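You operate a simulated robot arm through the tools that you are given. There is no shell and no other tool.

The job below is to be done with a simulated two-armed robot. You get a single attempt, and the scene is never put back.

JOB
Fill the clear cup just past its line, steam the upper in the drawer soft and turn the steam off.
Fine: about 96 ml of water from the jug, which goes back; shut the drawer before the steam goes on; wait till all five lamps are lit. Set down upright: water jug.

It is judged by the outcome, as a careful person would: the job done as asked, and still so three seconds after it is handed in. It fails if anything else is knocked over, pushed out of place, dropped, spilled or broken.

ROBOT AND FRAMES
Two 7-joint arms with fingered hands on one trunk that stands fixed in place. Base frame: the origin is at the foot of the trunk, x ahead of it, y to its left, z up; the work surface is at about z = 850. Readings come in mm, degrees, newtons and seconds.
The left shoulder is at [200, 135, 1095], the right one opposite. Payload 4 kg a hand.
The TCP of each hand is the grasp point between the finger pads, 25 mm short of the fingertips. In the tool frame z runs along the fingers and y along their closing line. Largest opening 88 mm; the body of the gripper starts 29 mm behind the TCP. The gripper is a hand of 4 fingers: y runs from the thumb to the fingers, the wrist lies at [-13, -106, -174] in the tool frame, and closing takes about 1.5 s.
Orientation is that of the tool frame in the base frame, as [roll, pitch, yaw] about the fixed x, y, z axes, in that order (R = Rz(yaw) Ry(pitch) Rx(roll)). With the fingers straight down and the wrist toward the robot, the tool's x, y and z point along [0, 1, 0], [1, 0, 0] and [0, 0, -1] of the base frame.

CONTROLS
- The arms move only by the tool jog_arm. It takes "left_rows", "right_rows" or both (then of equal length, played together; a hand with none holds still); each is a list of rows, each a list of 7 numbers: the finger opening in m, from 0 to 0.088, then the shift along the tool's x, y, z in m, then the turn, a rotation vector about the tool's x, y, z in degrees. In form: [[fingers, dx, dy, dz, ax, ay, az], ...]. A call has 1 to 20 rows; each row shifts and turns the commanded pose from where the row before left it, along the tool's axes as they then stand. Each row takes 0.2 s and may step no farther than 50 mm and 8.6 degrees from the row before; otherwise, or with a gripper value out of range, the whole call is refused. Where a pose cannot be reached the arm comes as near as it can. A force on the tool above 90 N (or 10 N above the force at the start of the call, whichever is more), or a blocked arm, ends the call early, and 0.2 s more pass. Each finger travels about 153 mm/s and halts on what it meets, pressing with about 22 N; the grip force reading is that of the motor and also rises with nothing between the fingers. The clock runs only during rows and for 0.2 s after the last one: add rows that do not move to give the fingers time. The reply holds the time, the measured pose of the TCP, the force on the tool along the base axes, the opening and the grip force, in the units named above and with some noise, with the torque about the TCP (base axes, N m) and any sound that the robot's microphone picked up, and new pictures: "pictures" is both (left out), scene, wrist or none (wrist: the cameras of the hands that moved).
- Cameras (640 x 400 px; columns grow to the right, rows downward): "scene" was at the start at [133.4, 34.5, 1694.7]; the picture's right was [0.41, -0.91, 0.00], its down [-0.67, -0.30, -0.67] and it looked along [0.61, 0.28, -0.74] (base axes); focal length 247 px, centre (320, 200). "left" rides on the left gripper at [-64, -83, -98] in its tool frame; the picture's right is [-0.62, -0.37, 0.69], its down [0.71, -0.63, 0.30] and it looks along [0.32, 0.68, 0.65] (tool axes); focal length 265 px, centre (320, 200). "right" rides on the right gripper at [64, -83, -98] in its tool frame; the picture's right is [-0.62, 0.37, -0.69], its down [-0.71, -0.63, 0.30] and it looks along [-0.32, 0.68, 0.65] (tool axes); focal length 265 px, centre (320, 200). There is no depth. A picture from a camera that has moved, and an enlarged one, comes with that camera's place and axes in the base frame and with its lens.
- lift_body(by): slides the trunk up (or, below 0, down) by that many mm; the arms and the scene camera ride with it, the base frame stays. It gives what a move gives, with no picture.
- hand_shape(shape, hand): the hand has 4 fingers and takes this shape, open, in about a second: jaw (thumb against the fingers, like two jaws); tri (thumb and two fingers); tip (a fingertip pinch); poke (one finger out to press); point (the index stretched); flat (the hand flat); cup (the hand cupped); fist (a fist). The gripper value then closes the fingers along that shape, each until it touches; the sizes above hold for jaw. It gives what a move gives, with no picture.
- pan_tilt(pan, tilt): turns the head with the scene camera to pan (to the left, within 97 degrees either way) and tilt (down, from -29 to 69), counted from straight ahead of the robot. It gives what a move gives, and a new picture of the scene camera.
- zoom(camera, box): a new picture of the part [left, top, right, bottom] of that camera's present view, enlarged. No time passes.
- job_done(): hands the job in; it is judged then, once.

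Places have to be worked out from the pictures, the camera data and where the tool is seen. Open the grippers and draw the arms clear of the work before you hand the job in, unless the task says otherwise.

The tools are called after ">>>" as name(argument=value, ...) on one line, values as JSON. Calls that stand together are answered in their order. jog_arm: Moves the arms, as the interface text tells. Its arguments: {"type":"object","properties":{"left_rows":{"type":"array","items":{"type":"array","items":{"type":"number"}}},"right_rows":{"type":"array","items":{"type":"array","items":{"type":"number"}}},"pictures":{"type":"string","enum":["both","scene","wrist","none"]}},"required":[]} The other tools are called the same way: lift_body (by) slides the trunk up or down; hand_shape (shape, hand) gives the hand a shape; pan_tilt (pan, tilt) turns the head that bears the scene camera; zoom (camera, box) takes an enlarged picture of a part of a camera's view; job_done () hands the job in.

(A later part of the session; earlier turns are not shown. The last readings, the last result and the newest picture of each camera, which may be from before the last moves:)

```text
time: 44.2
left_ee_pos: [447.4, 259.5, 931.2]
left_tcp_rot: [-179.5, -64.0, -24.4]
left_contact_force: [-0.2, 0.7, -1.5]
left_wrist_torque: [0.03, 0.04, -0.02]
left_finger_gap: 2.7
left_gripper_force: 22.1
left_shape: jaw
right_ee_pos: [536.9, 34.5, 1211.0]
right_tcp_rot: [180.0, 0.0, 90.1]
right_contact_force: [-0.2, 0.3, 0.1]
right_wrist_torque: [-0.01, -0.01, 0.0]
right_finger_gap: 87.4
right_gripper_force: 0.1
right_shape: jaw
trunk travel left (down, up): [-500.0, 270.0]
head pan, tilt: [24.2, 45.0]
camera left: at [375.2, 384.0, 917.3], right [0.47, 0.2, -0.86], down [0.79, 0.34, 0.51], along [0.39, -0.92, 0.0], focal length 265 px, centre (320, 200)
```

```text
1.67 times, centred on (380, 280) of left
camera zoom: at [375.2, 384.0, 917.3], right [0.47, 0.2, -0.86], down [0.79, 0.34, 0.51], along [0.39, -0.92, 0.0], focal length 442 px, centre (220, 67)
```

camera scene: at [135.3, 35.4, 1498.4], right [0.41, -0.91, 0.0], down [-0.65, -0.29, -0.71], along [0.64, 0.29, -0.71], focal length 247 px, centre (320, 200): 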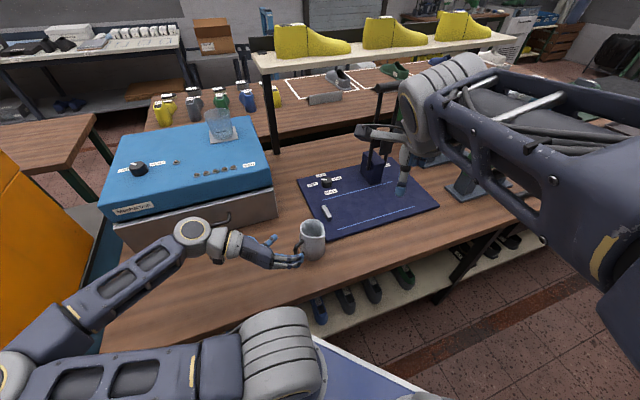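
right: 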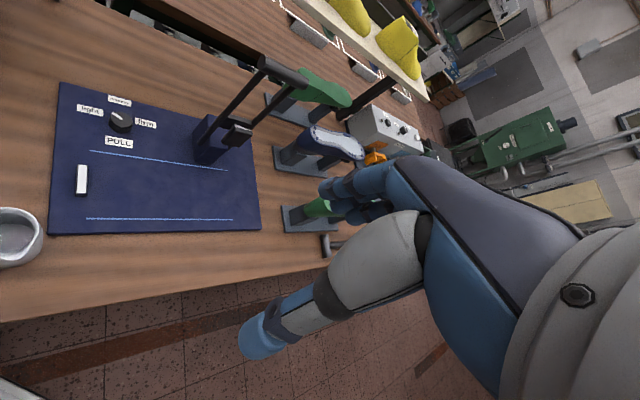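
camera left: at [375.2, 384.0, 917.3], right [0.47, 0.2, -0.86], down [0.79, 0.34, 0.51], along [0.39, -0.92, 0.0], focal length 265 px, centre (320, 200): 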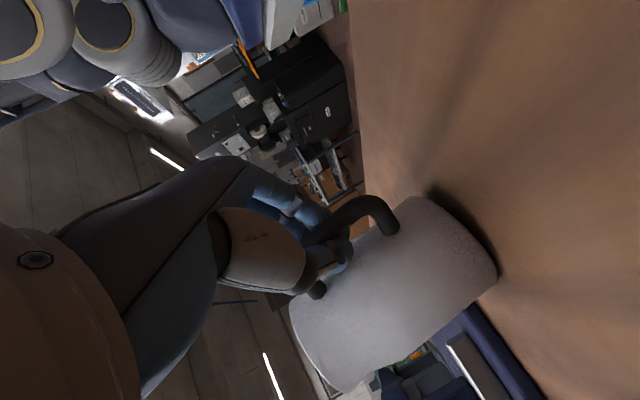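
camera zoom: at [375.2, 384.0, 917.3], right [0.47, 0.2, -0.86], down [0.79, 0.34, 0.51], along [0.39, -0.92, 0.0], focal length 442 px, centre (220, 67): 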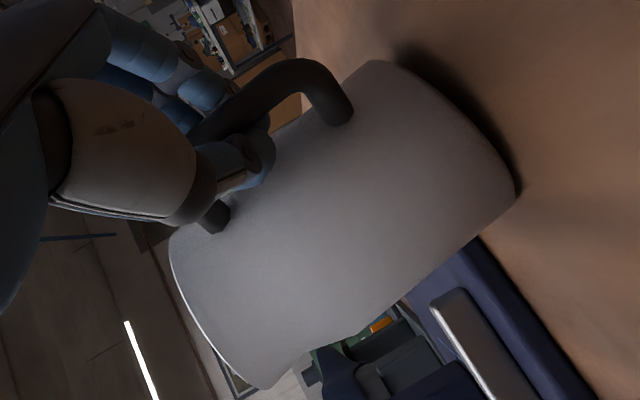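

The jug's far edge is still on the table and it tips as I lift, so this grip isn't firm. I set it back down gently and rethink the grasp.

>>> jog_arm(left_rows=[[0.0, -0.0027, 0, 0.0013, 0, 0, 0], [0.0, -0.0027, 0, 0.0013, 0, 0, 0], [0.0, -0.0027, 0, 0.0013, 0, 0, 0], [0.0, -0.0027, 0, 0.0013, 0, 0, 0], [0.0, 0, 0, 0, 0, 0, 0]], pictures="none")

>>> zoom(camera="scene", box=[266, 215, 346, 265])

```text
time: 45.4
left_ee_pos: [447.7, 259.9, 919.2]
left_tcp_rot: [-179.5, -63.9, -24.5]
left_contact_force: [-0.8, -1.2, 0.8]
left_wrist_torque: [0.0, 0.02, -0.05]
left_finger_gap: 2.4
left_gripper_force: 21.9
left_shape: jaw
right_ee_pos: [537.3, 35.4, 1211.9]
right_tcp_rot: [180.0, 0.0, 90.0]
right_contact_force: [-0.2, -0.2, 0.3]
right_wrist_torque: [0.03, -0.01, 0.02]
right_finger_gap: 87.8
right_gripper_force: 0.0
right_shape: jaw
trunk travel left (down, up): [-500.0, 270.0]
head pan, tilt: [24.2, 45.0]
```

```text
8.00 times, centred on (306, 240) of scene
camera zoom: at [135.3, 35.3, 1498.4], right [0.41, -0.91, 0.0], down [-0.65, -0.29, -0.71], along [0.64, 0.29, -0.71], focal length 1976 px, centre (432, -120)
```

zoom: 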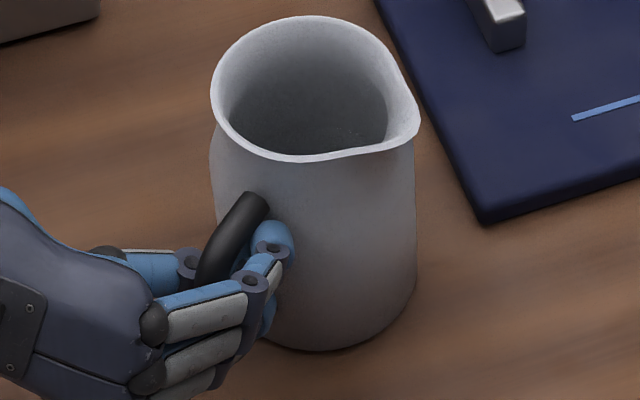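

The jug stands upright again, so I'll change to a top-down grasp of the jug's body (about 73 mm wide), with the thumb between handle and spout. First I open the hand and go straight up clear of the jug.

>>> jog_arm(left_rows=[[0.02, 0, 0, 0, 0, 0, 0], [0.045, 0, 0, 0, 0, 0, 0], [0.07, 0, 0, 0, 0, 0, 0], [0.088, 0, 0, 0, 0, 0, 0], [0.088, 0, 0, 0, 0, 0, 0], [0.088, 0.0135, 0, -0.0066, 0, 0, 0], [0.088, 0.018, 0, -0.0088, 0, 0, 0], [0.088, 0.027, 0, -0.0132, 0, 0, 0], [0.088, 0.036, 0, -0.0175, 0, 0, 0], [0.088, 0.036, 0, -0.0175, 0, 0, 0], [0.088, 0.036, 0, -0.0175, 0, 0, 0], [0.088, 0.036, 0, -0.0175, 0, 0, 0], [0.088, 0, 0, 0, 0, 0, 0]], pictures="both")

>>> zoom(camera="scene", box=[266, 215, 346, 265])

```text
time: 48.2
left_ee_pos: [447.1, 259.8, 1146.4]
left_tcp_rot: [-179.6, -64.0, -24.4]
left_contact_force: [-0.2, -0.4, -0.3]
left_wrist_torque: [0.01, -0.03, 0.0]
left_finger_gap: 88.0
left_gripper_force: 0.0
left_shape: jaw
right_ee_pos: [537.2, 35.8, 1211.4]
right_tcp_rot: [180.0, -0.1, 90.0]
right_contact_force: [-0.5, 0.4, -0.3]
right_wrist_torque: [0.0, 0.01, 0.03]
right_finger_gap: 87.1
right_gripper_force: 0.0
right_shape: jaw
trunk travel left (down, up): [-500.0, 270.0]
head pan, tilt: [24.2, 45.0]
camera scene: at [135.3, 35.4, 1498.4], right [0.41, -0.91, 0.0], down [-0.65, -0.29, -0.71], along [0.64, 0.29, -0.71], focal length 247 px, centre (320, 200)
camera left: at [374.8, 384.5, 1131.0], right [0.47, 0.2, -0.86], down [0.79, 0.34, 0.51], along [0.39, -0.92, 0.0], focal length 265 px, centre (320, 200)
```

scene: 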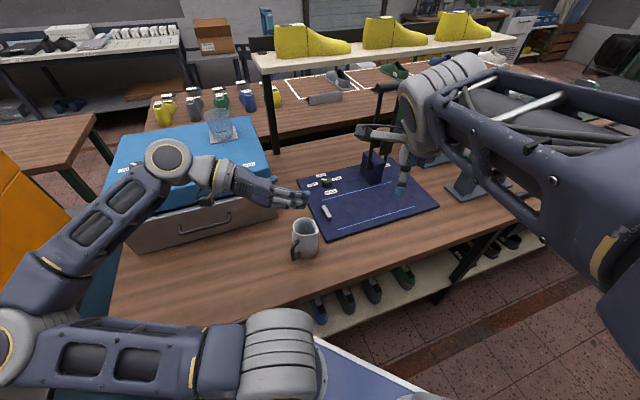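
left: 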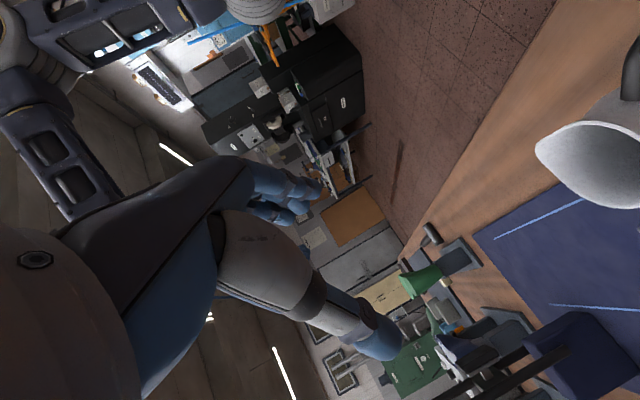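

```text
8.00 times, centred on (306, 240) of scene
camera zoom: at [135.3, 35.4, 1498.4], right [0.41, -0.91, 0.0], down [-0.65, -0.29, -0.71], along [0.64, 0.29, -0.71], focal length 1976 px, centre (432, -120)
```

zoom: 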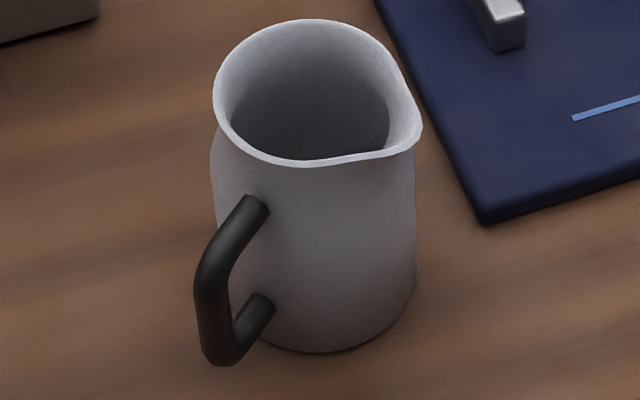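

The jug now stands at about (512, 251) with the handle at ~175° and the spout at ~266°, so a thumb at ~220° clears both. I raise the trunk back by 200 mm and level the hand to point straight down.

>>> lift_body(by=200)

>>> jog_arm(left_rows=[[0.088, 0, 0, 0, 0, -8, 0], [0.088, 0, 0, 0, 0, -8, 0], [0.088, 0, 0, 0, 0, -8, 0], [0.088, 0, 0, 0, 0, -8, 0], [0.088, 0, 0, 0, 0, -8, 0], [0.088, 0, 0, 0, 0, -8, 0], [0.088, 0, 0, 0, 0, -8, 0], [0.088, 0, 0, 0, 0, -8, 0], [0.088, 0, 0, 0, 0, 0, 0]], pictures="none")

>>> jog_arm(left_rows=[[0.088, 0, 0, 0, 0, 0, -8.5], [0.088, 0, 0, 0, 0, 0, -8.5], [0.088, 0, 0, 0, 0, 0, -8.5], [0.088, 0, 0, 0, 0, 0, -8.5], [0.088, 0, 0, 0, 0, 0, -8.5], [0.088, 0, 0, 0, 0, 0, -8.5], [0.088, 0, 0, 0, 0, 0, -8.5], [0.088, 0, 0, 0, 0, 0, -8.5], [0.088, 0, 0, 0, 0, 0, -8.5], [0.088, 0, 0, 0, 0, 0, -8.5], [0.088, 0, 0, 0, 0, 0, -8.5], [0.088, 0, 0, 0, 0, 0, -8.5], [0.088, 0, 0, 0, 0, 0, -8.5], [0.088, 0, 0, 0, 0, 0, -8.5], [0.088, 0, 0, 0, 0, 0, -8.5], [0.088, 0, 0, 0, 0, 0, -8.5], [0.088, 0, 0, 0, 0, 0, -8.5], [0.088, 0, 0, 0, 0, 0, -8.5], [0.088, 0, 0, 0, 0, 0, 0]], pictures="both")

```text
time: 50.4
left_ee_pos: [448.5, 260.2, 1345.3]
left_tcp_rot: [-179.5, -64.0, -24.5]
left_contact_force: [0.5, 0.3, -0.5]
left_wrist_torque: [-0.01, -0.02, 0.0]
left_finger_gap: 87.8
left_gripper_force: 0.0
left_shape: jaw
right_ee_pos: [536.1, 35.5, 1411.9]
right_tcp_rot: [180.0, 0.1, 90.1]
right_contact_force: [0.1, -0.2, 0.2]
right_wrist_torque: [-0.01, -0.01, 0.01]
right_finger_gap: 87.5
right_gripper_force: 0.1
right_shape: jaw
trunk travel left (down, up): [-700.0, 70.0]
head pan, tilt: [24.2, 45.0]
```

```text
time: 52.4
left_ee_pos: [447.4, 260.0, 1344.4]
left_tcp_rot: [-179.8, 0.0, -24.1]
left_contact_force: [0.1, 0.7, 0.4]
left_wrist_torque: [0.03, 0.0, 0.01]
left_finger_gap: 87.7
left_gripper_force: 0.1
left_shape: jaw
right_ee_pos: [537.2, 34.6, 1411.7]
right_tcp_rot: [-180.0, 0.0, 90.0]
right_contact_force: [-0.1, -0.1, 0.8]
right_wrist_torque: [0.02, -0.02, -0.01]
right_finger_gap: 87.5
right_gripper_force: 0.1
right_shape: jaw
trunk travel left (down, up): [-700.0, 70.0]
head pan, tilt: [24.2, 45.0]
```

```text
time: 56.6
left_ee_pos: [461.6, 228.2, 1340.7]
left_tcp_rot: [-179.2, -0.1, 121.9]
left_contact_force: [0.0, 0.2, 0.1]
left_wrist_torque: [0.01, 0.03, -0.02]
left_finger_gap: 87.8
left_gripper_force: 0.1
left_shape: jaw
right_ee_pos: [536.5, 35.4, 1411.2]
right_tcp_rot: [-179.9, 0.1, 90.0]
right_contact_force: [-0.1, 0.3, 0.3]
right_wrist_torque: [0.01, 0.01, -0.01]
right_finger_gap: 87.7
right_gripper_force: 0.0
right_shape: jaw
trunk travel left (down, up): [-700.0, 70.0]
head pan, tilt: [24.2, 45.0]
stopped in row 19 (left hand): the arm was blocked; the commanded pose is now the measured one
camera scene: at [135.4, 35.3, 1698.4], right [0.41, -0.91, 0.0], down [-0.65, -0.29, -0.71], along [0.64, 0.29, -0.71], focal length 247 px, centre (320, 200)
camera left: at [426.5, 131.2, 1439.6], right [0.01, -0.72, -0.69], down [-0.92, 0.27, -0.29], along [0.4, 0.63, -0.66], focal length 265 px, centre (320, 200)
```

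scene: 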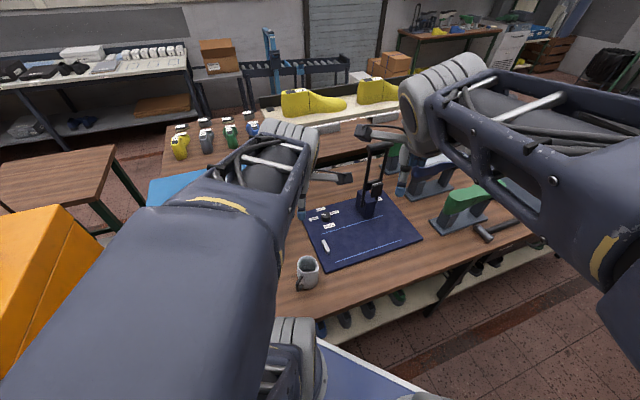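
left: 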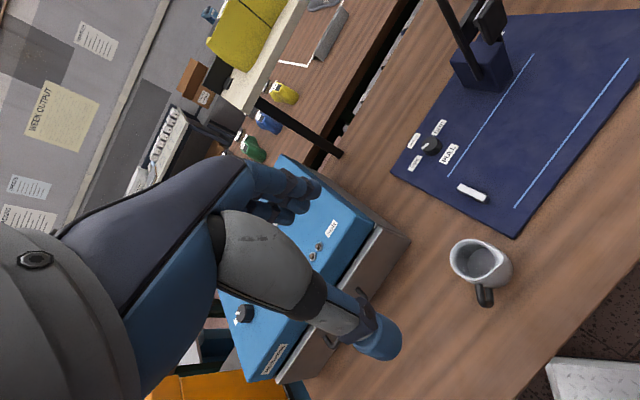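

The arm was blocked at yaw 122°, which puts the thumb at about 212°: still between handle and spout, so that's usable. I move down and over the jug to z about 1060 and look again.

>>> jog_arm(left_rows=[[0.088, 0, 0, 0.03, 0, 0, 0], [0.088, -0.001, 0.0078, 0.04, 0, 0, 0], [0.088, -0.001, 0.0078, 0.04, 0, 0, 0], [0.088, -0.001, 0.0078, 0.04, 0, 0, 0], [0.088, -0.001, 0.0078, 0.04, 0, 0, 0], [0.088, -0.001, 0.0078, 0.04, 0, 0, 0], [0.088, -0.001, 0.0078, 0.04, 0, 0, 0], [0.088, -0.001, 0.0078, 0.01, 0, 0, 0], [0.088, 0, 0, 0, 0, 0, 0]], pictures="both")

```text
time: 58.6
left_ee_pos: [536.7, 259.1, 1171.0]
left_tcp_rot: [179.9, 0.0, 122.2]
left_contact_force: [0.3, 0.5, 0.4]
left_wrist_torque: [-0.01, -0.02, 0.0]
left_finger_gap: 88.2
left_gripper_force: 0.0
left_shape: jaw
left hand out of reach, approached as far as the arm can: row 3, 4, 5, 6, 7, 8
right_ee_pos: [537.3, 34.7, 1411.2]
right_tcp_rot: [-179.9, 0.0, 89.8]
right_contact_force: [-0.1, 1.2, 0.1]
right_wrist_torque: [-0.02, 0.0, -0.01]
right_finger_gap: 87.5
right_gripper_force: 0.1
right_shape: jaw
trunk travel left (down, up): [-700.0, 70.0]
head pan, tilt: [24.2, 45.0]
camera scene: at [135.4, 35.3, 1698.4], right [0.41, -0.91, 0.0], down [-0.65, -0.29, -0.71], along [0.64, 0.29, -0.71], focal length 247 px, centre (320, 200)
camera left: at [500.6, 160.8, 1267.6], right [0.02, -0.72, -0.69], down [-0.91, 0.27, -0.31], along [0.41, 0.64, -0.65], focal length 265 px, centre (320, 200)
```

scene: 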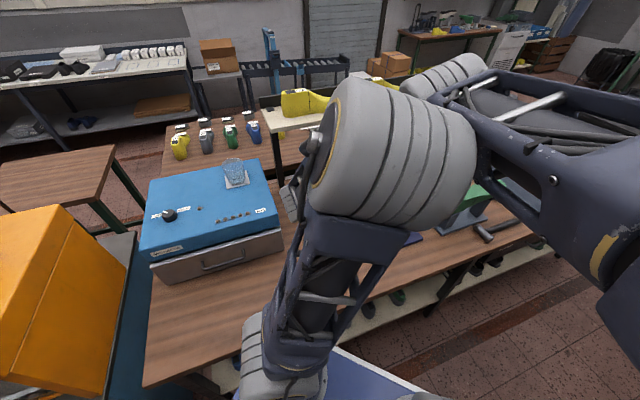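
left: 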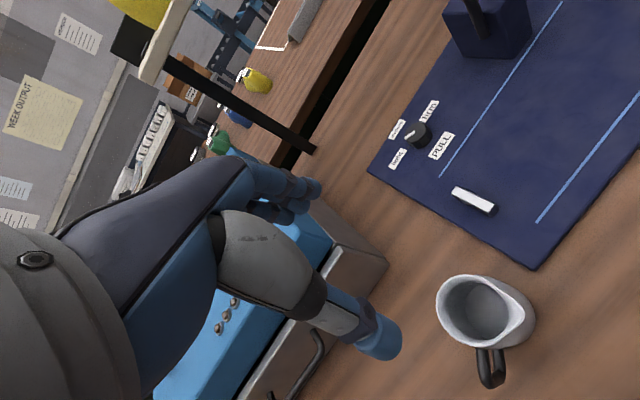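

The left elbow has flipped up and inward, so the arm runs out of reach here. I first move the right arm aside to the right, and lift the left hand while turning it back to let the elbow come out again.

>>> jog_arm(right_rows=[[0.088, -0.04, -0.01, 0, 0, 0, 0], [0.088, -0.04, -0.01, 0, 0, 0, 0], [0.088, -0.04, -0.01, 0, 0, 0, 0], [0.088, -0.04, -0.01, 0, 0, 0, 0], [0.088, -0.04, -0.01, 0, 0, 0, 0], [0.088, -0.04, -0.01, 0, 0, 0, 0], [0.088, -0.04, -0.01, 0, 0, 0, 0], [0.088, -0.04, -0.01, 0, 0, 0, 0], [0.088, 0, 0, 0, 0, 0, 0], [0.088, 0, 0, 0, 0, 0, 0]], left_rows=[[0.088, 0, 0, -0.03, 0, 0, 0], [0.088, 0, 0, -0.04, 0, 0, 4], [0.088, 0, 0, -0.04, 0, 0, 6], [0.088, 0, 0, -0.04, 0, 0, 8], [0.088, 0, 0, -0.03, 0, 0, 8], [0.088, 0, 0, 0, 0, 0, 8], [0.088, 0, 0, 0, 0, 0, 8], [0.088, 0, 0, 0, 0, 0, 8], [0.088, 0, 0, 0, 0, 0, 0], [0.088, 0, 0, 0, 0, 0, 0]], pictures="scene")

```text
time: 60.8
left_ee_pos: [538.6, 259.5, 1346.8]
left_tcp_rot: [-179.5, 0.5, 72.1]
left_contact_force: [0.0, 0.7, 0.5]
left_wrist_torque: [-0.01, 0.03, 0.02]
left_finger_gap: 88.0
left_gripper_force: 0.1
left_shape: jaw
right_ee_pos: [457.6, -284.7, 1411.9]
right_tcp_rot: [-180.0, 0.1, 90.0]
right_contact_force: [-0.3, -0.1, 0.7]
right_wrist_torque: [0.03, 0.01, 0.01]
right_finger_gap: 87.6
right_gripper_force: 0.2
right_shape: jaw
trunk travel left (down, up): [-700.0, 70.0]
head pan, tilt: [24.2, 45.0]
camera scene: at [135.4, 35.3, 1698.4], right [0.41, -0.91, 0.0], down [-0.65, -0.29, -0.71], along [0.65, 0.29, -0.71], focal length 247 px, centre (320, 200)
```

scene: 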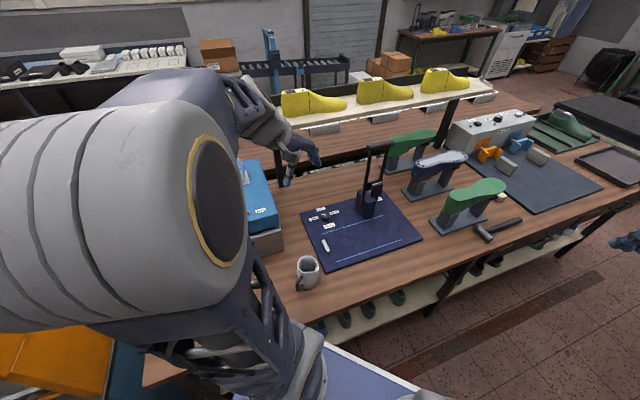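

The elbow is still high and inward. I turn back to yaw 45° and draw the hand in to the left, the configuration that worked well before, to let the elbow drop outward.

>>> jog_arm(left_rows=[[0.088, 0, 0, 0, 0, 0, 7], [0.088, 0, 0, 0, 0, 0, 7], [0.088, 0, 0, 0, 0, 0, 7], [0.088, 0, 0, 0, 0, 0, 6], [0.088, -0.0068, -0.0322, 0, 0, 0, 0], [0.088, -0.0068, -0.0322, 0, 0, 0, 0], [0.088, -0.0068, -0.0322, 0, 0, 0, 0], [0.088, -0.0068, -0.0322, 0, 0, 0, 0], [0.088, -0.0068, -0.0322, 0, 0, 0, 0], [0.088, 0, 0, 0, 0, 0, 0], [0.088, 0, 0, 0, 0, 0, 0]], pictures="scene")

```text
time: 63.2
left_ee_pos: [400.2, 348.0, 1346.6]
left_tcp_rot: [-179.8, 0.7, 45.1]
left_contact_force: [0.9, -1.0, 0.2]
left_wrist_torque: [-0.01, -0.01, 0.04]
left_finger_gap: 87.9
left_gripper_force: 0.0
left_shape: jaw
right_ee_pos: [456.9, -284.7, 1411.1]
right_tcp_rot: [-179.9, 0.1, 90.0]
right_contact_force: [0.6, -0.2, 0.1]
right_wrist_torque: [0.0, 0.0, 0.01]
right_finger_gap: 87.7
right_gripper_force: 0.1
right_shape: jaw
trunk travel left (down, up): [-700.0, 70.0]
head pan, tilt: [24.2, 45.0]
camera scene: at [135.3, 35.4, 1698.4], right [0.41, -0.91, 0.0], down [-0.65, -0.29, -0.71], along [0.64, 0.29, -0.71], focal length 247 px, centre (320, 200)
```

scene: 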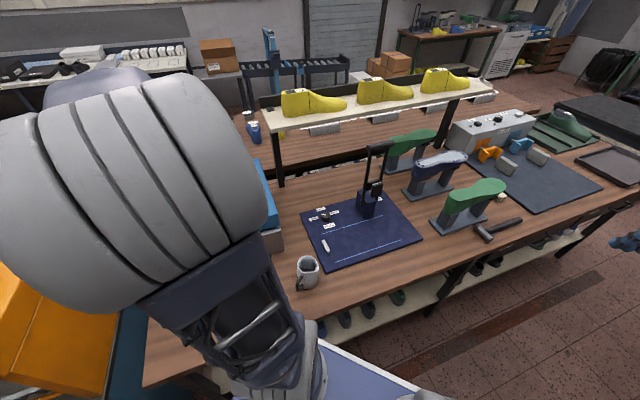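

The elbow is still up. I reverse further, turning to yaw about -25° and moving left and lower, where the elbow sat outward earlier.

>>> jog_arm(left_rows=[[0.088, 0, 0, 0.0125, 0, 0, 8.5], [0.088, 0, 0, 0.0125, 0, 0, 8.5], [0.088, 0, 0, 0.0125, 0, 0, 8.5], [0.088, 0, 0, 0.0125, 0, 0, 8.5], [0.088, 0, 0, 0.0125, 0, 0, 8.5], [0.088, 0, 0, 0.0125, 0, 0, 8.5], [0.088, 0, 0, 0.0125, 0, 0, 8.5], [0.088, 0, 0, 0.0125, 0, 0, 8.5], [0.088, -0.025, -0.008, 0, 0, 0, 0], [0.088, -0.025, -0.008, 0, 0, 0, 0], [0.088, -0.025, -0.008, 0, 0, 0, 0], [0.088, -0.025, -0.008, 0, 0, 0, 0], [0.088, 0, 0, 0, 0, 0, 0], [0.088, 0, 0, 0, 0, 0, 0]], pictures="scene")

```text
time: 66.2
left_ee_pos: [320.6, 417.3, 1247.4]
left_tcp_rot: [179.5, 0.6, -22.9]
left_contact_force: [-0.5, -0.5, -0.2]
left_wrist_torque: [0.0, -0.03, -0.01]
left_finger_gap: 88.0
left_gripper_force: 0.1
left_shape: jaw
right_ee_pos: [457.7, -283.4, 1409.9]
right_tcp_rot: [179.9, 0.0, 90.0]
right_contact_force: [-1.1, 0.1, -0.5]
right_wrist_torque: [-0.01, -0.01, -0.01]
right_finger_gap: 87.5
right_gripper_force: 0.1
right_shape: jaw
trunk travel left (down, up): [-700.0, 70.0]
head pan, tilt: [24.2, 45.0]
camera scene: at [135.3, 35.4, 1698.4], right [0.41, -0.91, 0.0], down [-0.65, -0.29, -0.71], along [0.64, 0.29, -0.71], focal length 247 px, centre (320, 200)
```

scene: 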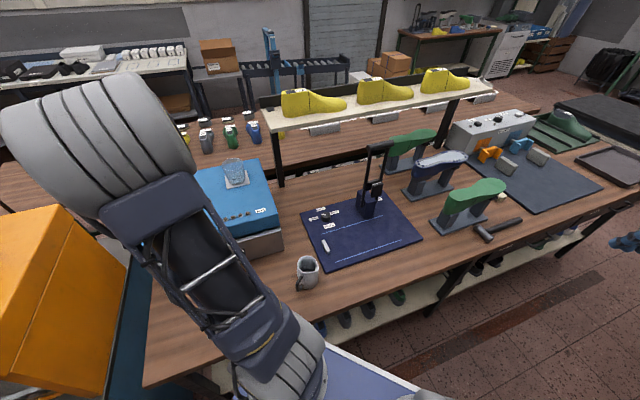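

The elbow is moving outward but still raised. I go down and nearer to the body while turning back to yaw 45°, like the drawer-push posture.

>>> jog_arm(left_rows=[[0.088, -0.0167, 0.0298, 0.03, 0, 0, 0], [0.088, -0.0167, 0.0298, 0.03, 0, 0, 0], [0.088, 0, 0, 0.035, 0, 0, 0], [0.088, 0, 0, 0.035, 0, 0, 0], [0.088, 0, 0, 0.035, 0, 0, 0], [0.088, 0, 0, 0.03, 0, 0, -8.5], [0.088, 0, 0, 0, 0, 0, -8.5], [0.088, 0, 0, 0, 0, 0, -8.5], [0.088, 0, 0, 0, 0, 0, -8.5], [0.088, 0, 0, 0, 0, 0, -8.5], [0.088, 0, 0, 0, 0, 0, -8.5], [0.088, 0, 0, 0, 0, 0, -8.5], [0.088, 0, 0, 0, 0, 0, -8.5], [0.088, 0, 0, 0, 0, 0, 0], [0.088, 0, 0, 0, 0, 0, 0]], pictures="scene")

```text
time: 69.4
left_ee_pos: [263.9, 374.1, 1053.6]
left_tcp_rot: [-179.7, 0.7, 45.2]
left_contact_force: [-0.4, -0.2, 0.9]
left_wrist_torque: [0.01, -0.02, -0.01]
left_finger_gap: 87.9
left_gripper_force: 0.0
left_shape: jaw
right_ee_pos: [456.9, -283.9, 1411.6]
right_tcp_rot: [-180.0, 0.1, 90.1]
right_contact_force: [-1.5, 0.3, 0.1]
right_wrist_torque: [0.04, -0.01, -0.03]
right_finger_gap: 87.8
right_gripper_force: 0.0
right_shape: jaw
trunk travel left (down, up): [-700.0, 70.0]
head pan, tilt: [24.2, 45.0]
camera scene: at [135.3, 35.4, 1698.4], right [0.41, -0.91, 0.0], down [-0.65, -0.29, -0.71], along [0.64, 0.29, -0.71], focal length 247 px, centre (320, 200)
```

scene: 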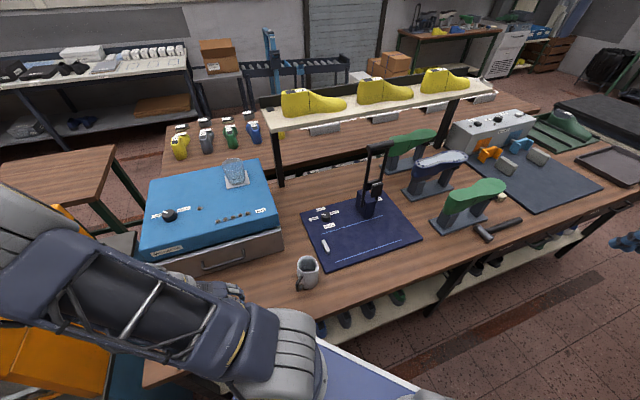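

The elbow is now out to the left and low. From here I extend towards the jug at z about 1060 keeping yaw 45°.

>>> jog_arm(left_rows=[[0.088, 0.0131, 0.0307, 0, 0, 0, 0], [0.088, 0.0131, 0.0307, 0, 0, 0, 0], [0.088, 0.0131, 0.0307, 0, 0, 0, 0], [0.088, 0.0131, 0.0307, 0, 0, 0, 0], [0.088, 0.0131, 0.0307, 0, 0, 0, 0], [0.088, 0.0131, 0.0307, 0, 0, 0, 0], [0.088, 0, 0, 0, 0, 0, 0], [0.088, 0, 0, 0, 0, 0, 0]], pictures="scene")

```text
time: 71.2
left_ee_pos: [450.0, 298.8, 1051.5]
left_tcp_rot: [-179.6, 0.7, 45.1]
left_contact_force: [0.1, -0.7, -0.4]
left_wrist_torque: [0.02, 0.01, 0.0]
left_finger_gap: 88.0
left_gripper_force: 0.1
left_shape: jaw
right_ee_pos: [457.5, -283.3, 1411.6]
right_tcp_rot: [180.0, 0.0, 90.0]
right_contact_force: [0.3, -0.5, -0.1]
right_wrist_torque: [0.02, 0.04, -0.02]
right_finger_gap: 87.9
right_gripper_force: 0.1
right_shape: jaw
trunk travel left (down, up): [-700.0, 70.0]
head pan, tilt: [24.2, 45.0]
camera scene: at [135.4, 35.3, 1698.4], right [0.41, -0.91, 0.0], down [-0.65, -0.29, -0.71], along [0.65, 0.29, -0.71], focal length 247 px, centre (320, 200)
```

scene: 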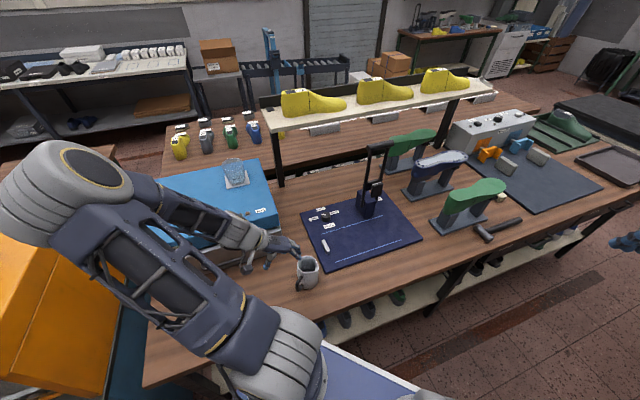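

Good posture. Now I turn the hand from yaw 45° towards 122° in place above the table and see whether the elbow stays outside.

>>> jog_arm(left_rows=[[0.088, 0, 0, 0, 0, 0, -8.5], [0.088, 0, 0, 0, 0, 0, -8.5], [0.088, 0.0, 0.0, 0, 0, 0, -8.5], [0.088, 0, 0, 0, 0, 0, -8.5], [0.088, 0, 0, 0, 0, 0, -8.5], [0.088, 0, 0, 0, 0, 0, -8.5], [0.088, 0, 0, 0, 0, 0, -8.5], [0.088, 0, 0, 0, 0, 0, -8.5], [0.088, 0, 0, 0, 0, 0, -8.5], [0.088, 0, 0, 0, 0, 0, 0], [0.088, 0, 0, 0, 0, 0, 0]], pictures="both")

```text
time: 73.6
left_ee_pos: [495.5, 354.1, 1046.7]
left_tcp_rot: [-179.2, -0.1, 121.7]
left_contact_force: [0.0, -0.3, 0.1]
left_wrist_torque: [0.03, -0.01, 0.01]
left_finger_gap: 87.8
left_gripper_force: 0.0
left_shape: jaw
left hand out of reach, approached as far as the arm can: row 3, 4, 5, 6, 7, 8, 9
right_ee_pos: [457.8, -283.7, 1411.5]
right_tcp_rot: [-179.9, 0.1, 90.0]
right_contact_force: [-0.8, -0.1, 0.5]
right_wrist_torque: [0.0, 0.01, -0.01]
right_finger_gap: 87.6
right_gripper_force: 0.1
right_shape: jaw
trunk travel left (down, up): [-700.0, 70.0]
head pan, tilt: [24.2, 45.0]
camera scene: at [135.4, 35.4, 1698.4], right [0.41, -0.91, 0.0], down [-0.65, -0.29, -0.71], along [0.64, 0.29, -0.71], focal length 247 px, centre (320, 200)
camera left: at [461.1, 257.1, 1145.4], right [0.0, -0.73, -0.69], down [-0.92, 0.28, -0.29], along [0.4, 0.63, -0.66], focal length 265 px, centre (320, 200)
```

scene: 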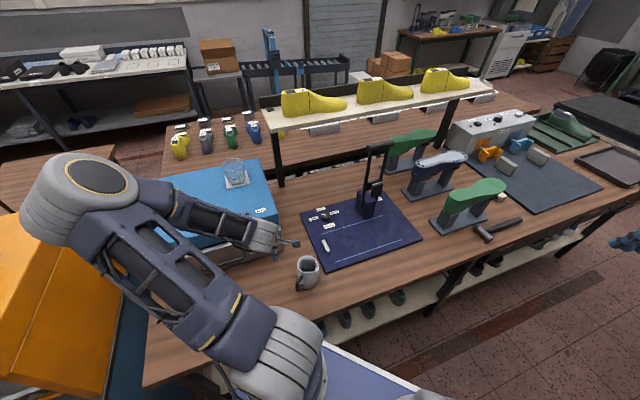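
left: 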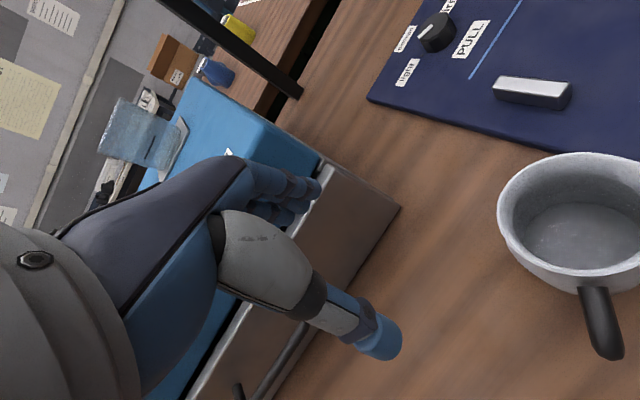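

Yaw 122° holds, but near the jug the wrist would be too close to the shoulder. I raise the hand 200 mm and lower the trunk 200 mm, so the wrist keeps enough distance from the shoulder.

>>> jog_arm(left_rows=[[0.088, 0, 0, -0.04, 0, 0, 0], [0.088, 0, 0, -0.04, 0, 0, 0], [0.088, 0, 0, -0.04, 0, 0, 0], [0.088, 0, 0, -0.04, 0, 0, 0], [0.088, 0, 0, -0.04, 0, 0, 0], [0.088, 0, 0, 0, 0, 0, 0]], pictures="none")

>>> lift_body(by=-200)

>>> pan_tilt(pan=24.2, tilt=45)

```text
time: 75.0
left_ee_pos: [500.2, 354.7, 1245.5]
left_tcp_rot: [-179.3, -0.2, 121.5]
left_contact_force: [0.7, 0.5, 0.0]
left_wrist_torque: [-0.02, 0.03, 0.01]
left_finger_gap: 87.7
left_gripper_force: 0.1
left_shape: jaw
right_ee_pos: [457.9, -283.9, 1412.9]
right_tcp_rot: [-179.9, 0.1, 90.0]
right_contact_force: [0.3, 0.4, 0.6]
right_wrist_torque: [0.0, 0.01, 0.0]
right_finger_gap: 87.7
right_gripper_force: 0.0
right_shape: jaw
trunk travel left (down, up): [-700.0, 70.0]
head pan, tilt: [24.2, 45.0]
```

```text
time: 77.2
left_ee_pos: [500.5, 355.3, 1045.2]
left_tcp_rot: [-179.4, -0.1, 121.6]
left_contact_force: [0.3, 0.1, 0.1]
left_wrist_torque: [0.0, -0.01, -0.02]
left_finger_gap: 87.9
left_gripper_force: 0.1
left_shape: jaw
right_ee_pos: [457.5, -284.6, 1211.6]
right_tcp_rot: [-179.9, 0.1, 90.0]
right_contact_force: [0.2, 0.9, -0.4]
right_wrist_torque: [0.0, 0.0, -0.04]
right_finger_gap: 87.4
right_gripper_force: 0.0
right_shape: jaw
trunk travel left (down, up): [-500.0, 270.0]
head pan, tilt: [24.2, 45.0]
```

```text
time: 77.8
left_ee_pos: [499.1, 356.0, 1046.2]
left_tcp_rot: [-179.3, -0.1, 121.5]
left_contact_force: [0.6, 0.6, 0.1]
left_wrist_torque: [-0.02, -0.03, 0.04]
left_finger_gap: 87.8
left_gripper_force: 0.1
left_shape: jaw
right_ee_pos: [457.1, -284.0, 1210.7]
right_tcp_rot: [179.9, -0.1, 90.0]
right_contact_force: [1.0, 0.5, 0.2]
right_wrist_torque: [0.0, -0.02, -0.01]
right_finger_gap: 87.5
right_gripper_force: 0.1
right_shape: jaw
trunk travel left (down, up): [-500.0, 270.0]
head pan, tilt: [24.2, 45.0]
camera scene: at [135.4, 35.3, 1498.4], right [0.41, -0.91, 0.0], down [-0.65, -0.29, -0.71], along [0.64, 0.29, -0.71], focal length 247 px, centre (320, 200)
```

scene: 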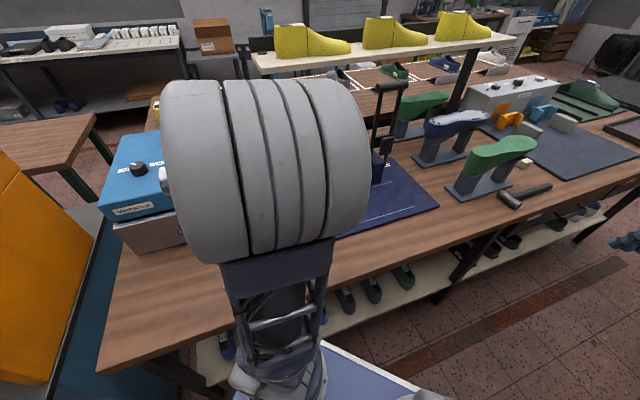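

The trunk is lowered; the elbow hides the scene view but the wrist camera can see. From the last wrist view I place the jug axis at (511.5, 250), and I move the open hand over it at z 1046.

>>> jog_arm(left_rows=[[0.088, -0.024, -0.0112, 0, 0, 0, 0], [0.088, -0.024, -0.0112, 0, 0, 0, 0], [0.088, -0.024, -0.0112, 0, 0, 0, 0], [0.088, -0.024, -0.0112, 0, 0, 0, 0], [0.088, 0, 0, 0, 0, 0, 0], [0.088, 0, 0, 0, 0, 0, 0]], pictures="both")

```text
time: 79.2
left_ee_pos: [512.0, 249.9, 1046.4]
left_tcp_rot: [-179.3, 0.0, 121.6]
left_contact_force: [0.2, -0.2, -0.1]
left_wrist_torque: [-0.02, -0.03, -0.02]
left_finger_gap: 87.9
left_gripper_force: 0.2
left_shape: jaw
right_ee_pos: [458.0, -282.7, 1212.8]
right_tcp_rot: [-180.0, 0.0, 90.0]
right_contact_force: [-0.2, 0.4, -0.3]
right_wrist_torque: [-0.01, 0.03, -0.01]
right_finger_gap: 87.7
right_gripper_force: 0.0
right_shape: jaw
trunk travel left (down, up): [-500.0, 270.0]
head pan, tilt: [24.2, 45.0]
camera scene: at [135.4, 35.3, 1498.4], right [0.41, -0.91, 0.0], down [-0.65, -0.29, -0.71], along [0.64, 0.29, -0.71], focal length 247 px, centre (320, 200)
camera left: at [476.0, 152.4, 1145.6], right [0.0, -0.72, -0.69], down [-0.91, 0.28, -0.29], along [0.4, 0.63, -0.66], focal length 265 px, centre (320, 200)
```

scene: 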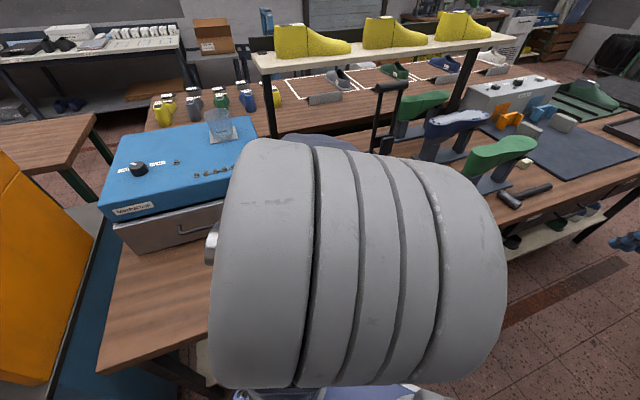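
left: 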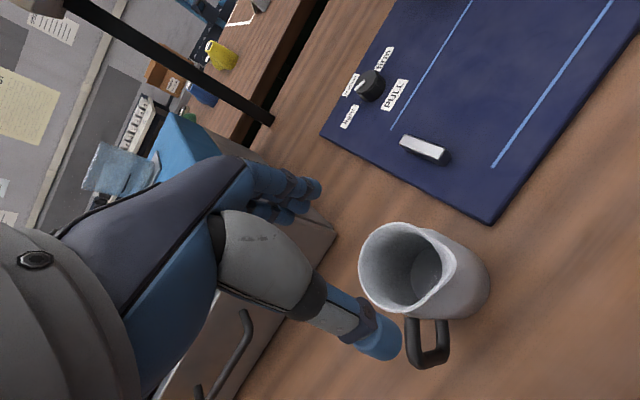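

I'm right above the jug. I zoom the wrist view to refine the jug's axis, handle and spout directions.

>>> zoom(camera="left", box=[330, 200, 530, 380])

```text
2.22 times, centred on (430, 290) of left
camera zoom: at [476.0, 152.4, 1145.6], right [0.0, -0.72, -0.69], down [-0.91, 0.28, -0.29], along [0.4, 0.63, -0.66], focal length 590 px, centre (76, 0)
```

zoom: 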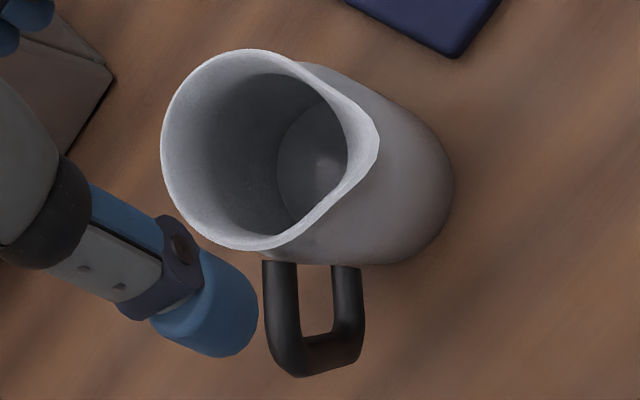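

The jug axis refines to (511.4, 250.7) with the handle near 174° and spout near 264°; the visible water surface lies low, around z 870. The open hand is centred over it, so I descend 60 mm first.

>>> jog_arm(left_rows=[[0.088, 0.0005, 0, 0.02, 0, 0, 0], [0.088, 0, 0, 0.02, 0, 0, 0], [0.088, 0, 0, 0.02, 0, 0, 0], [0.088, 0, 0, 0, 0, 0, 0]], pictures="wrist")

>>> zoom(camera="left", box=[200, 150, 500, 350])

```text
time: 80.2
left_ee_pos: [521.5, 253.4, 991.7]
left_tcp_rot: [-179.2, -0.1, 121.5]
left_contact_force: [-1.3, 0.1, -0.4]
left_wrist_torque: [0.01, -0.01, 0.02]
left_finger_gap: 87.9
left_gripper_force: 0.0
left_shape: jaw
left hand out of reach, approached as far as the arm can: row 3
right_ee_pos: [457.7, -284.2, 1211.4]
right_tcp_rot: [-179.9, 0.0, 90.0]
right_contact_force: [-0.6, -0.2, -0.2]
right_wrist_torque: [0.0, 0.02, 0.03]
right_finger_gap: 87.6
right_gripper_force: 0.0
right_shape: jaw
trunk travel left (down, up): [-500.0, 270.0]
head pan, tilt: [24.2, 45.0]
camera left: at [486.0, 156.2, 1091.4], right [0.0, -0.72, -0.69], down [-0.92, 0.28, -0.29], along [0.4, 0.63, -0.66], focal length 265 px, centre (320, 200)
```

left: 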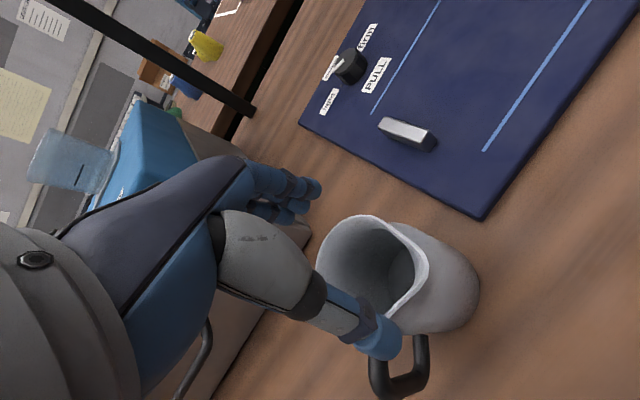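

```text
2.00 times, centred on (350, 250) of left
camera zoom: at [486.0, 156.2, 1091.4], right [0.0, -0.72, -0.69], down [-0.92, 0.28, -0.29], along [0.4, 0.63, -0.66], focal length 531 px, centre (260, 100)
```

zoom: 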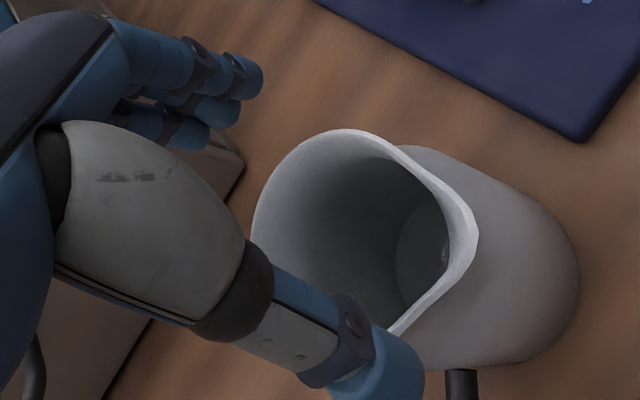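

The reach limit seems tied to height above the shoulder, so I go up 110 mm and lower the trunk another 100 mm, staying clear above the jug.

>>> jog_arm(left_rows=[[0.088, 0, 0, -0.03, 0, 0, 0], [0.088, 0.003, -0.01, -0.04, 0, 0, 0], [0.088, 0, 0, -0.04, 0, 0, 0], [0.088, 0, 0, 0, 0, 0, 0]], pictures="none")

>>> lift_body(by=-100)

>>> jog_arm(left_rows=[[0.088, 0, 0, 0, 0, 0, 0], [0.088, 0, 0, 0, 0, 0, 0]], pictures="both")

```text
time: 81.2
left_ee_pos: [513.8, 251.5, 1102.2]
left_tcp_rot: [-179.4, -0.1, 121.7]
left_contact_force: [-1.1, 0.5, 0.2]
left_wrist_torque: [0.02, 0.0, -0.01]
left_finger_gap: 87.8
left_gripper_force: 0.0
left_shape: jaw
right_ee_pos: [456.7, -284.4, 1211.4]
right_tcp_rot: [-179.9, 0.0, 90.0]
right_contact_force: [1.4, 0.6, -0.7]
right_wrist_torque: [0.01, -0.04, 0.0]
right_finger_gap: 87.5
right_gripper_force: 0.1
right_shape: jaw
trunk travel left (down, up): [-500.0, 270.0]
head pan, tilt: [24.2, 45.0]
```

```text
time: 82.5
left_ee_pos: [513.4, 251.4, 1003.5]
left_tcp_rot: [-179.3, -0.2, 121.6]
left_contact_force: [0.4, 0.8, -0.5]
left_wrist_torque: [0.01, 0.01, 0.03]
left_finger_gap: 87.8
left_gripper_force: 0.1
left_shape: jaw
right_ee_pos: [456.8, -284.5, 1111.8]
right_tcp_rot: [-180.0, 0.0, 90.0]
right_contact_force: [-0.2, 0.2, -0.2]
right_wrist_torque: [0.0, -0.01, 0.01]
right_finger_gap: 87.5
right_gripper_force: 0.1
right_shape: jaw
trunk travel left (down, up): [-400.0, 370.0]
head pan, tilt: [24.2, 45.0]
```

```text
time: 83.1
left_ee_pos: [514.4, 252.3, 1002.2]
left_tcp_rot: [-179.3, -0.1, 121.6]
left_contact_force: [-0.1, -1.3, 0.0]
left_wrist_torque: [0.0, -0.01, 0.03]
left_finger_gap: 88.0
left_gripper_force: 0.1
left_shape: jaw
right_ee_pos: [456.4, -284.0, 1111.6]
right_tcp_rot: [-180.0, -0.1, 90.1]
right_contact_force: [0.8, -0.9, -0.5]
right_wrist_torque: [0.0, 0.0, 0.03]
right_finger_gap: 88.1
right_gripper_force: 0.0
right_shape: jaw
trunk travel left (down, up): [-400.0, 370.0]
head pan, tilt: [24.2, 45.0]
camera scene: at [135.4, 35.3, 1398.4], right [0.41, -0.91, 0.0], down [-0.65, -0.29, -0.71], along [0.64, 0.29, -0.71], focal length 247 px, centre (320, 200)
camera left: at [477.6, 154.4, 1102.0], right [0.0, -0.72, -0.69], down [-0.91, 0.28, -0.29], along [0.4, 0.63, -0.66], focal length 265 px, centre (320, 200)
```

scene: 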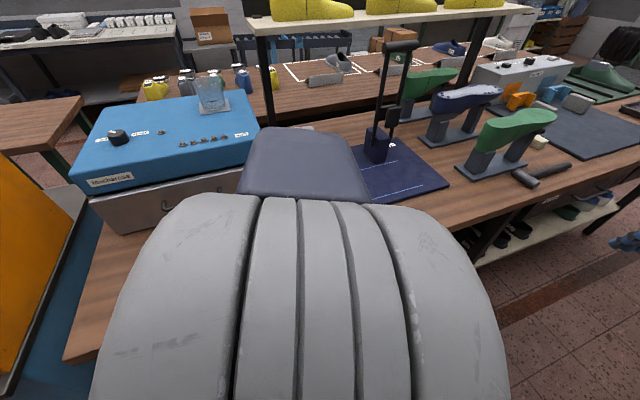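
left: 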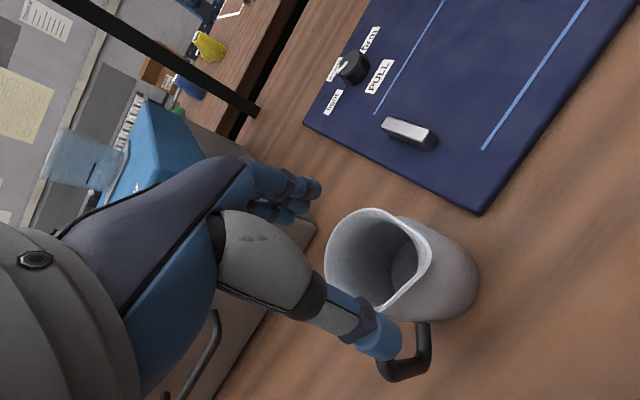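

Now the hand is at (514, 252, 1002), with no reach limit. I centre it on the jug axis and go down 31 mm, then check.

>>> jog_arm(left_rows=[[0.088, 0.0002, -0.0034, 0, 0, 0, 0], [0.088, 0, 0, 0, 0, 0, 0], [0.088, 0, 0, 0.0155, 0, 0, 0], [0.088, 0, 0, 0.0155, 0, 0, 0], [0.088, 0, 0, 0, 0, 0, 0]], pictures="wrist")

>>> zoom(camera="left", box=[200, 150, 500, 350])

```text
time: 84.3
left_ee_pos: [508.5, 248.8, 970.8]
left_tcp_rot: [-179.3, -0.1, 121.6]
left_contact_force: [0.6, -0.7, -0.3]
left_wrist_torque: [0.01, -0.02, 0.04]
left_finger_gap: 87.7
left_gripper_force: 0.1
left_shape: jaw
right_ee_pos: [456.6, -283.4, 1111.2]
right_tcp_rot: [-180.0, 0.0, 90.0]
right_contact_force: [-0.4, 0.3, 0.5]
right_wrist_torque: [0.0, -0.03, 0.02]
right_finger_gap: 87.9
right_gripper_force: 0.0
right_shape: jaw
trunk travel left (down, up): [-400.0, 370.0]
head pan, tilt: [24.2, 45.0]
camera left: at [473.7, 152.7, 1070.2], right [0.0, -0.72, -0.69], down [-0.91, 0.28, -0.29], along [0.4, 0.63, -0.66], focal length 265 px, centre (320, 200)
```

left: 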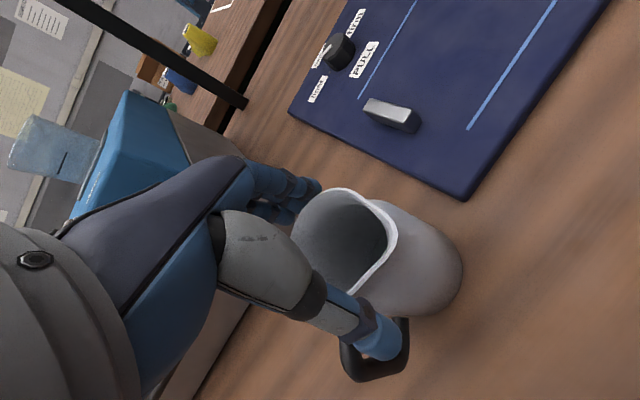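

```text
2.00 times, centred on (350, 250) of left
camera zoom: at [473.7, 152.7, 1070.2], right [0.0, -0.72, -0.69], down [-0.91, 0.28, -0.29], along [0.4, 0.63, -0.66], focal length 531 px, centre (260, 100)
```

zoom: 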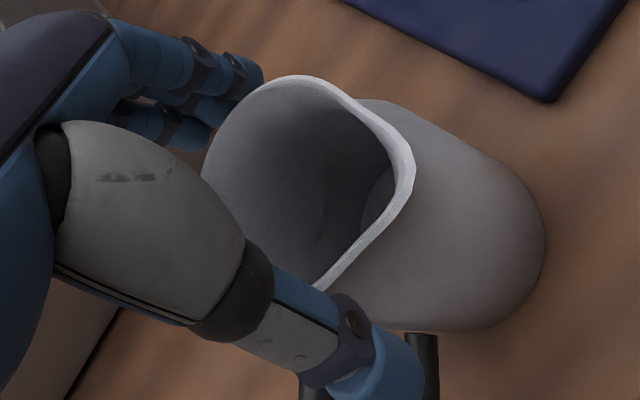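

The thumb tip is about 30 mm clear of the handle and the fingers pass outside the rim. I nudge 2 mm to centre and go down the last 31 mm.

>>> jog_arm(left_rows=[[0.088, 0, 0.002, 0, 0, 0, 0], [0.088, 0, 0, 0.01, 0, 0, 0], [0.088, 0, 0, 0.01, 0, 0, 0], [0.088, 0, 0, 0.01, 0, 0, 0], [0.088, 0, 0, 0, 0, 0, 0]], pictures="wrist")

>>> zoom(camera="left", box=[200, 130, 500, 330])

```text
time: 85.5
left_ee_pos: [512.1, 251.0, 941.9]
left_tcp_rot: [-179.4, -0.1, 121.5]
left_contact_force: [0.1, 0.2, 6.3]
left_wrist_torque: [-0.01, -0.03, 0.0]
left_finger_gap: 87.9
left_gripper_force: 0.1
left_shape: jaw
right_ee_pos: [457.1, -283.6, 1111.0]
right_tcp_rot: [-180.0, 0.0, 89.9]
right_contact_force: [-0.3, -0.2, 0.5]
right_wrist_torque: [0.0, 0.01, -0.01]
right_finger_gap: 87.8
right_gripper_force: 0.0
right_shape: jaw
trunk travel left (down, up): [-400.0, 370.0]
head pan, tilt: [24.2, 45.0]
camera left: at [475.0, 153.7, 1041.2], right [0.0, -0.72, -0.69], down [-0.91, 0.28, -0.3], along [0.41, 0.63, -0.66], focal length 265 px, centre (320, 200)
```

left: 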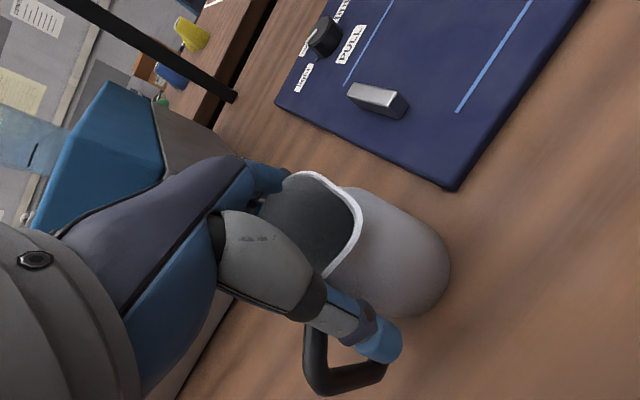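

```text
2.00 times, centred on (350, 230) of left
camera zoom: at [475.0, 153.7, 1041.2], right [0.0, -0.72, -0.69], down [-0.91, 0.28, -0.3], along [0.41, 0.63, -0.66], focal length 531 px, centre (260, 140)
```

zoom: 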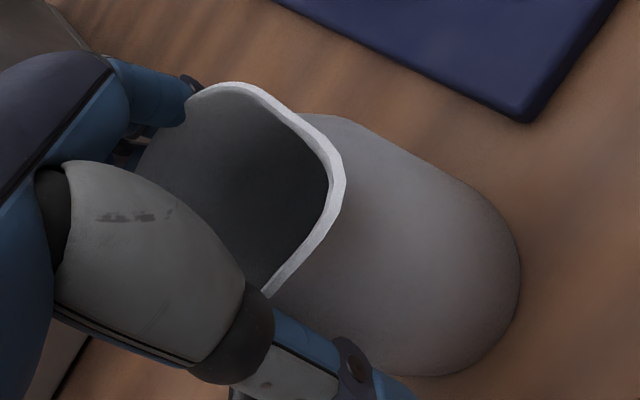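

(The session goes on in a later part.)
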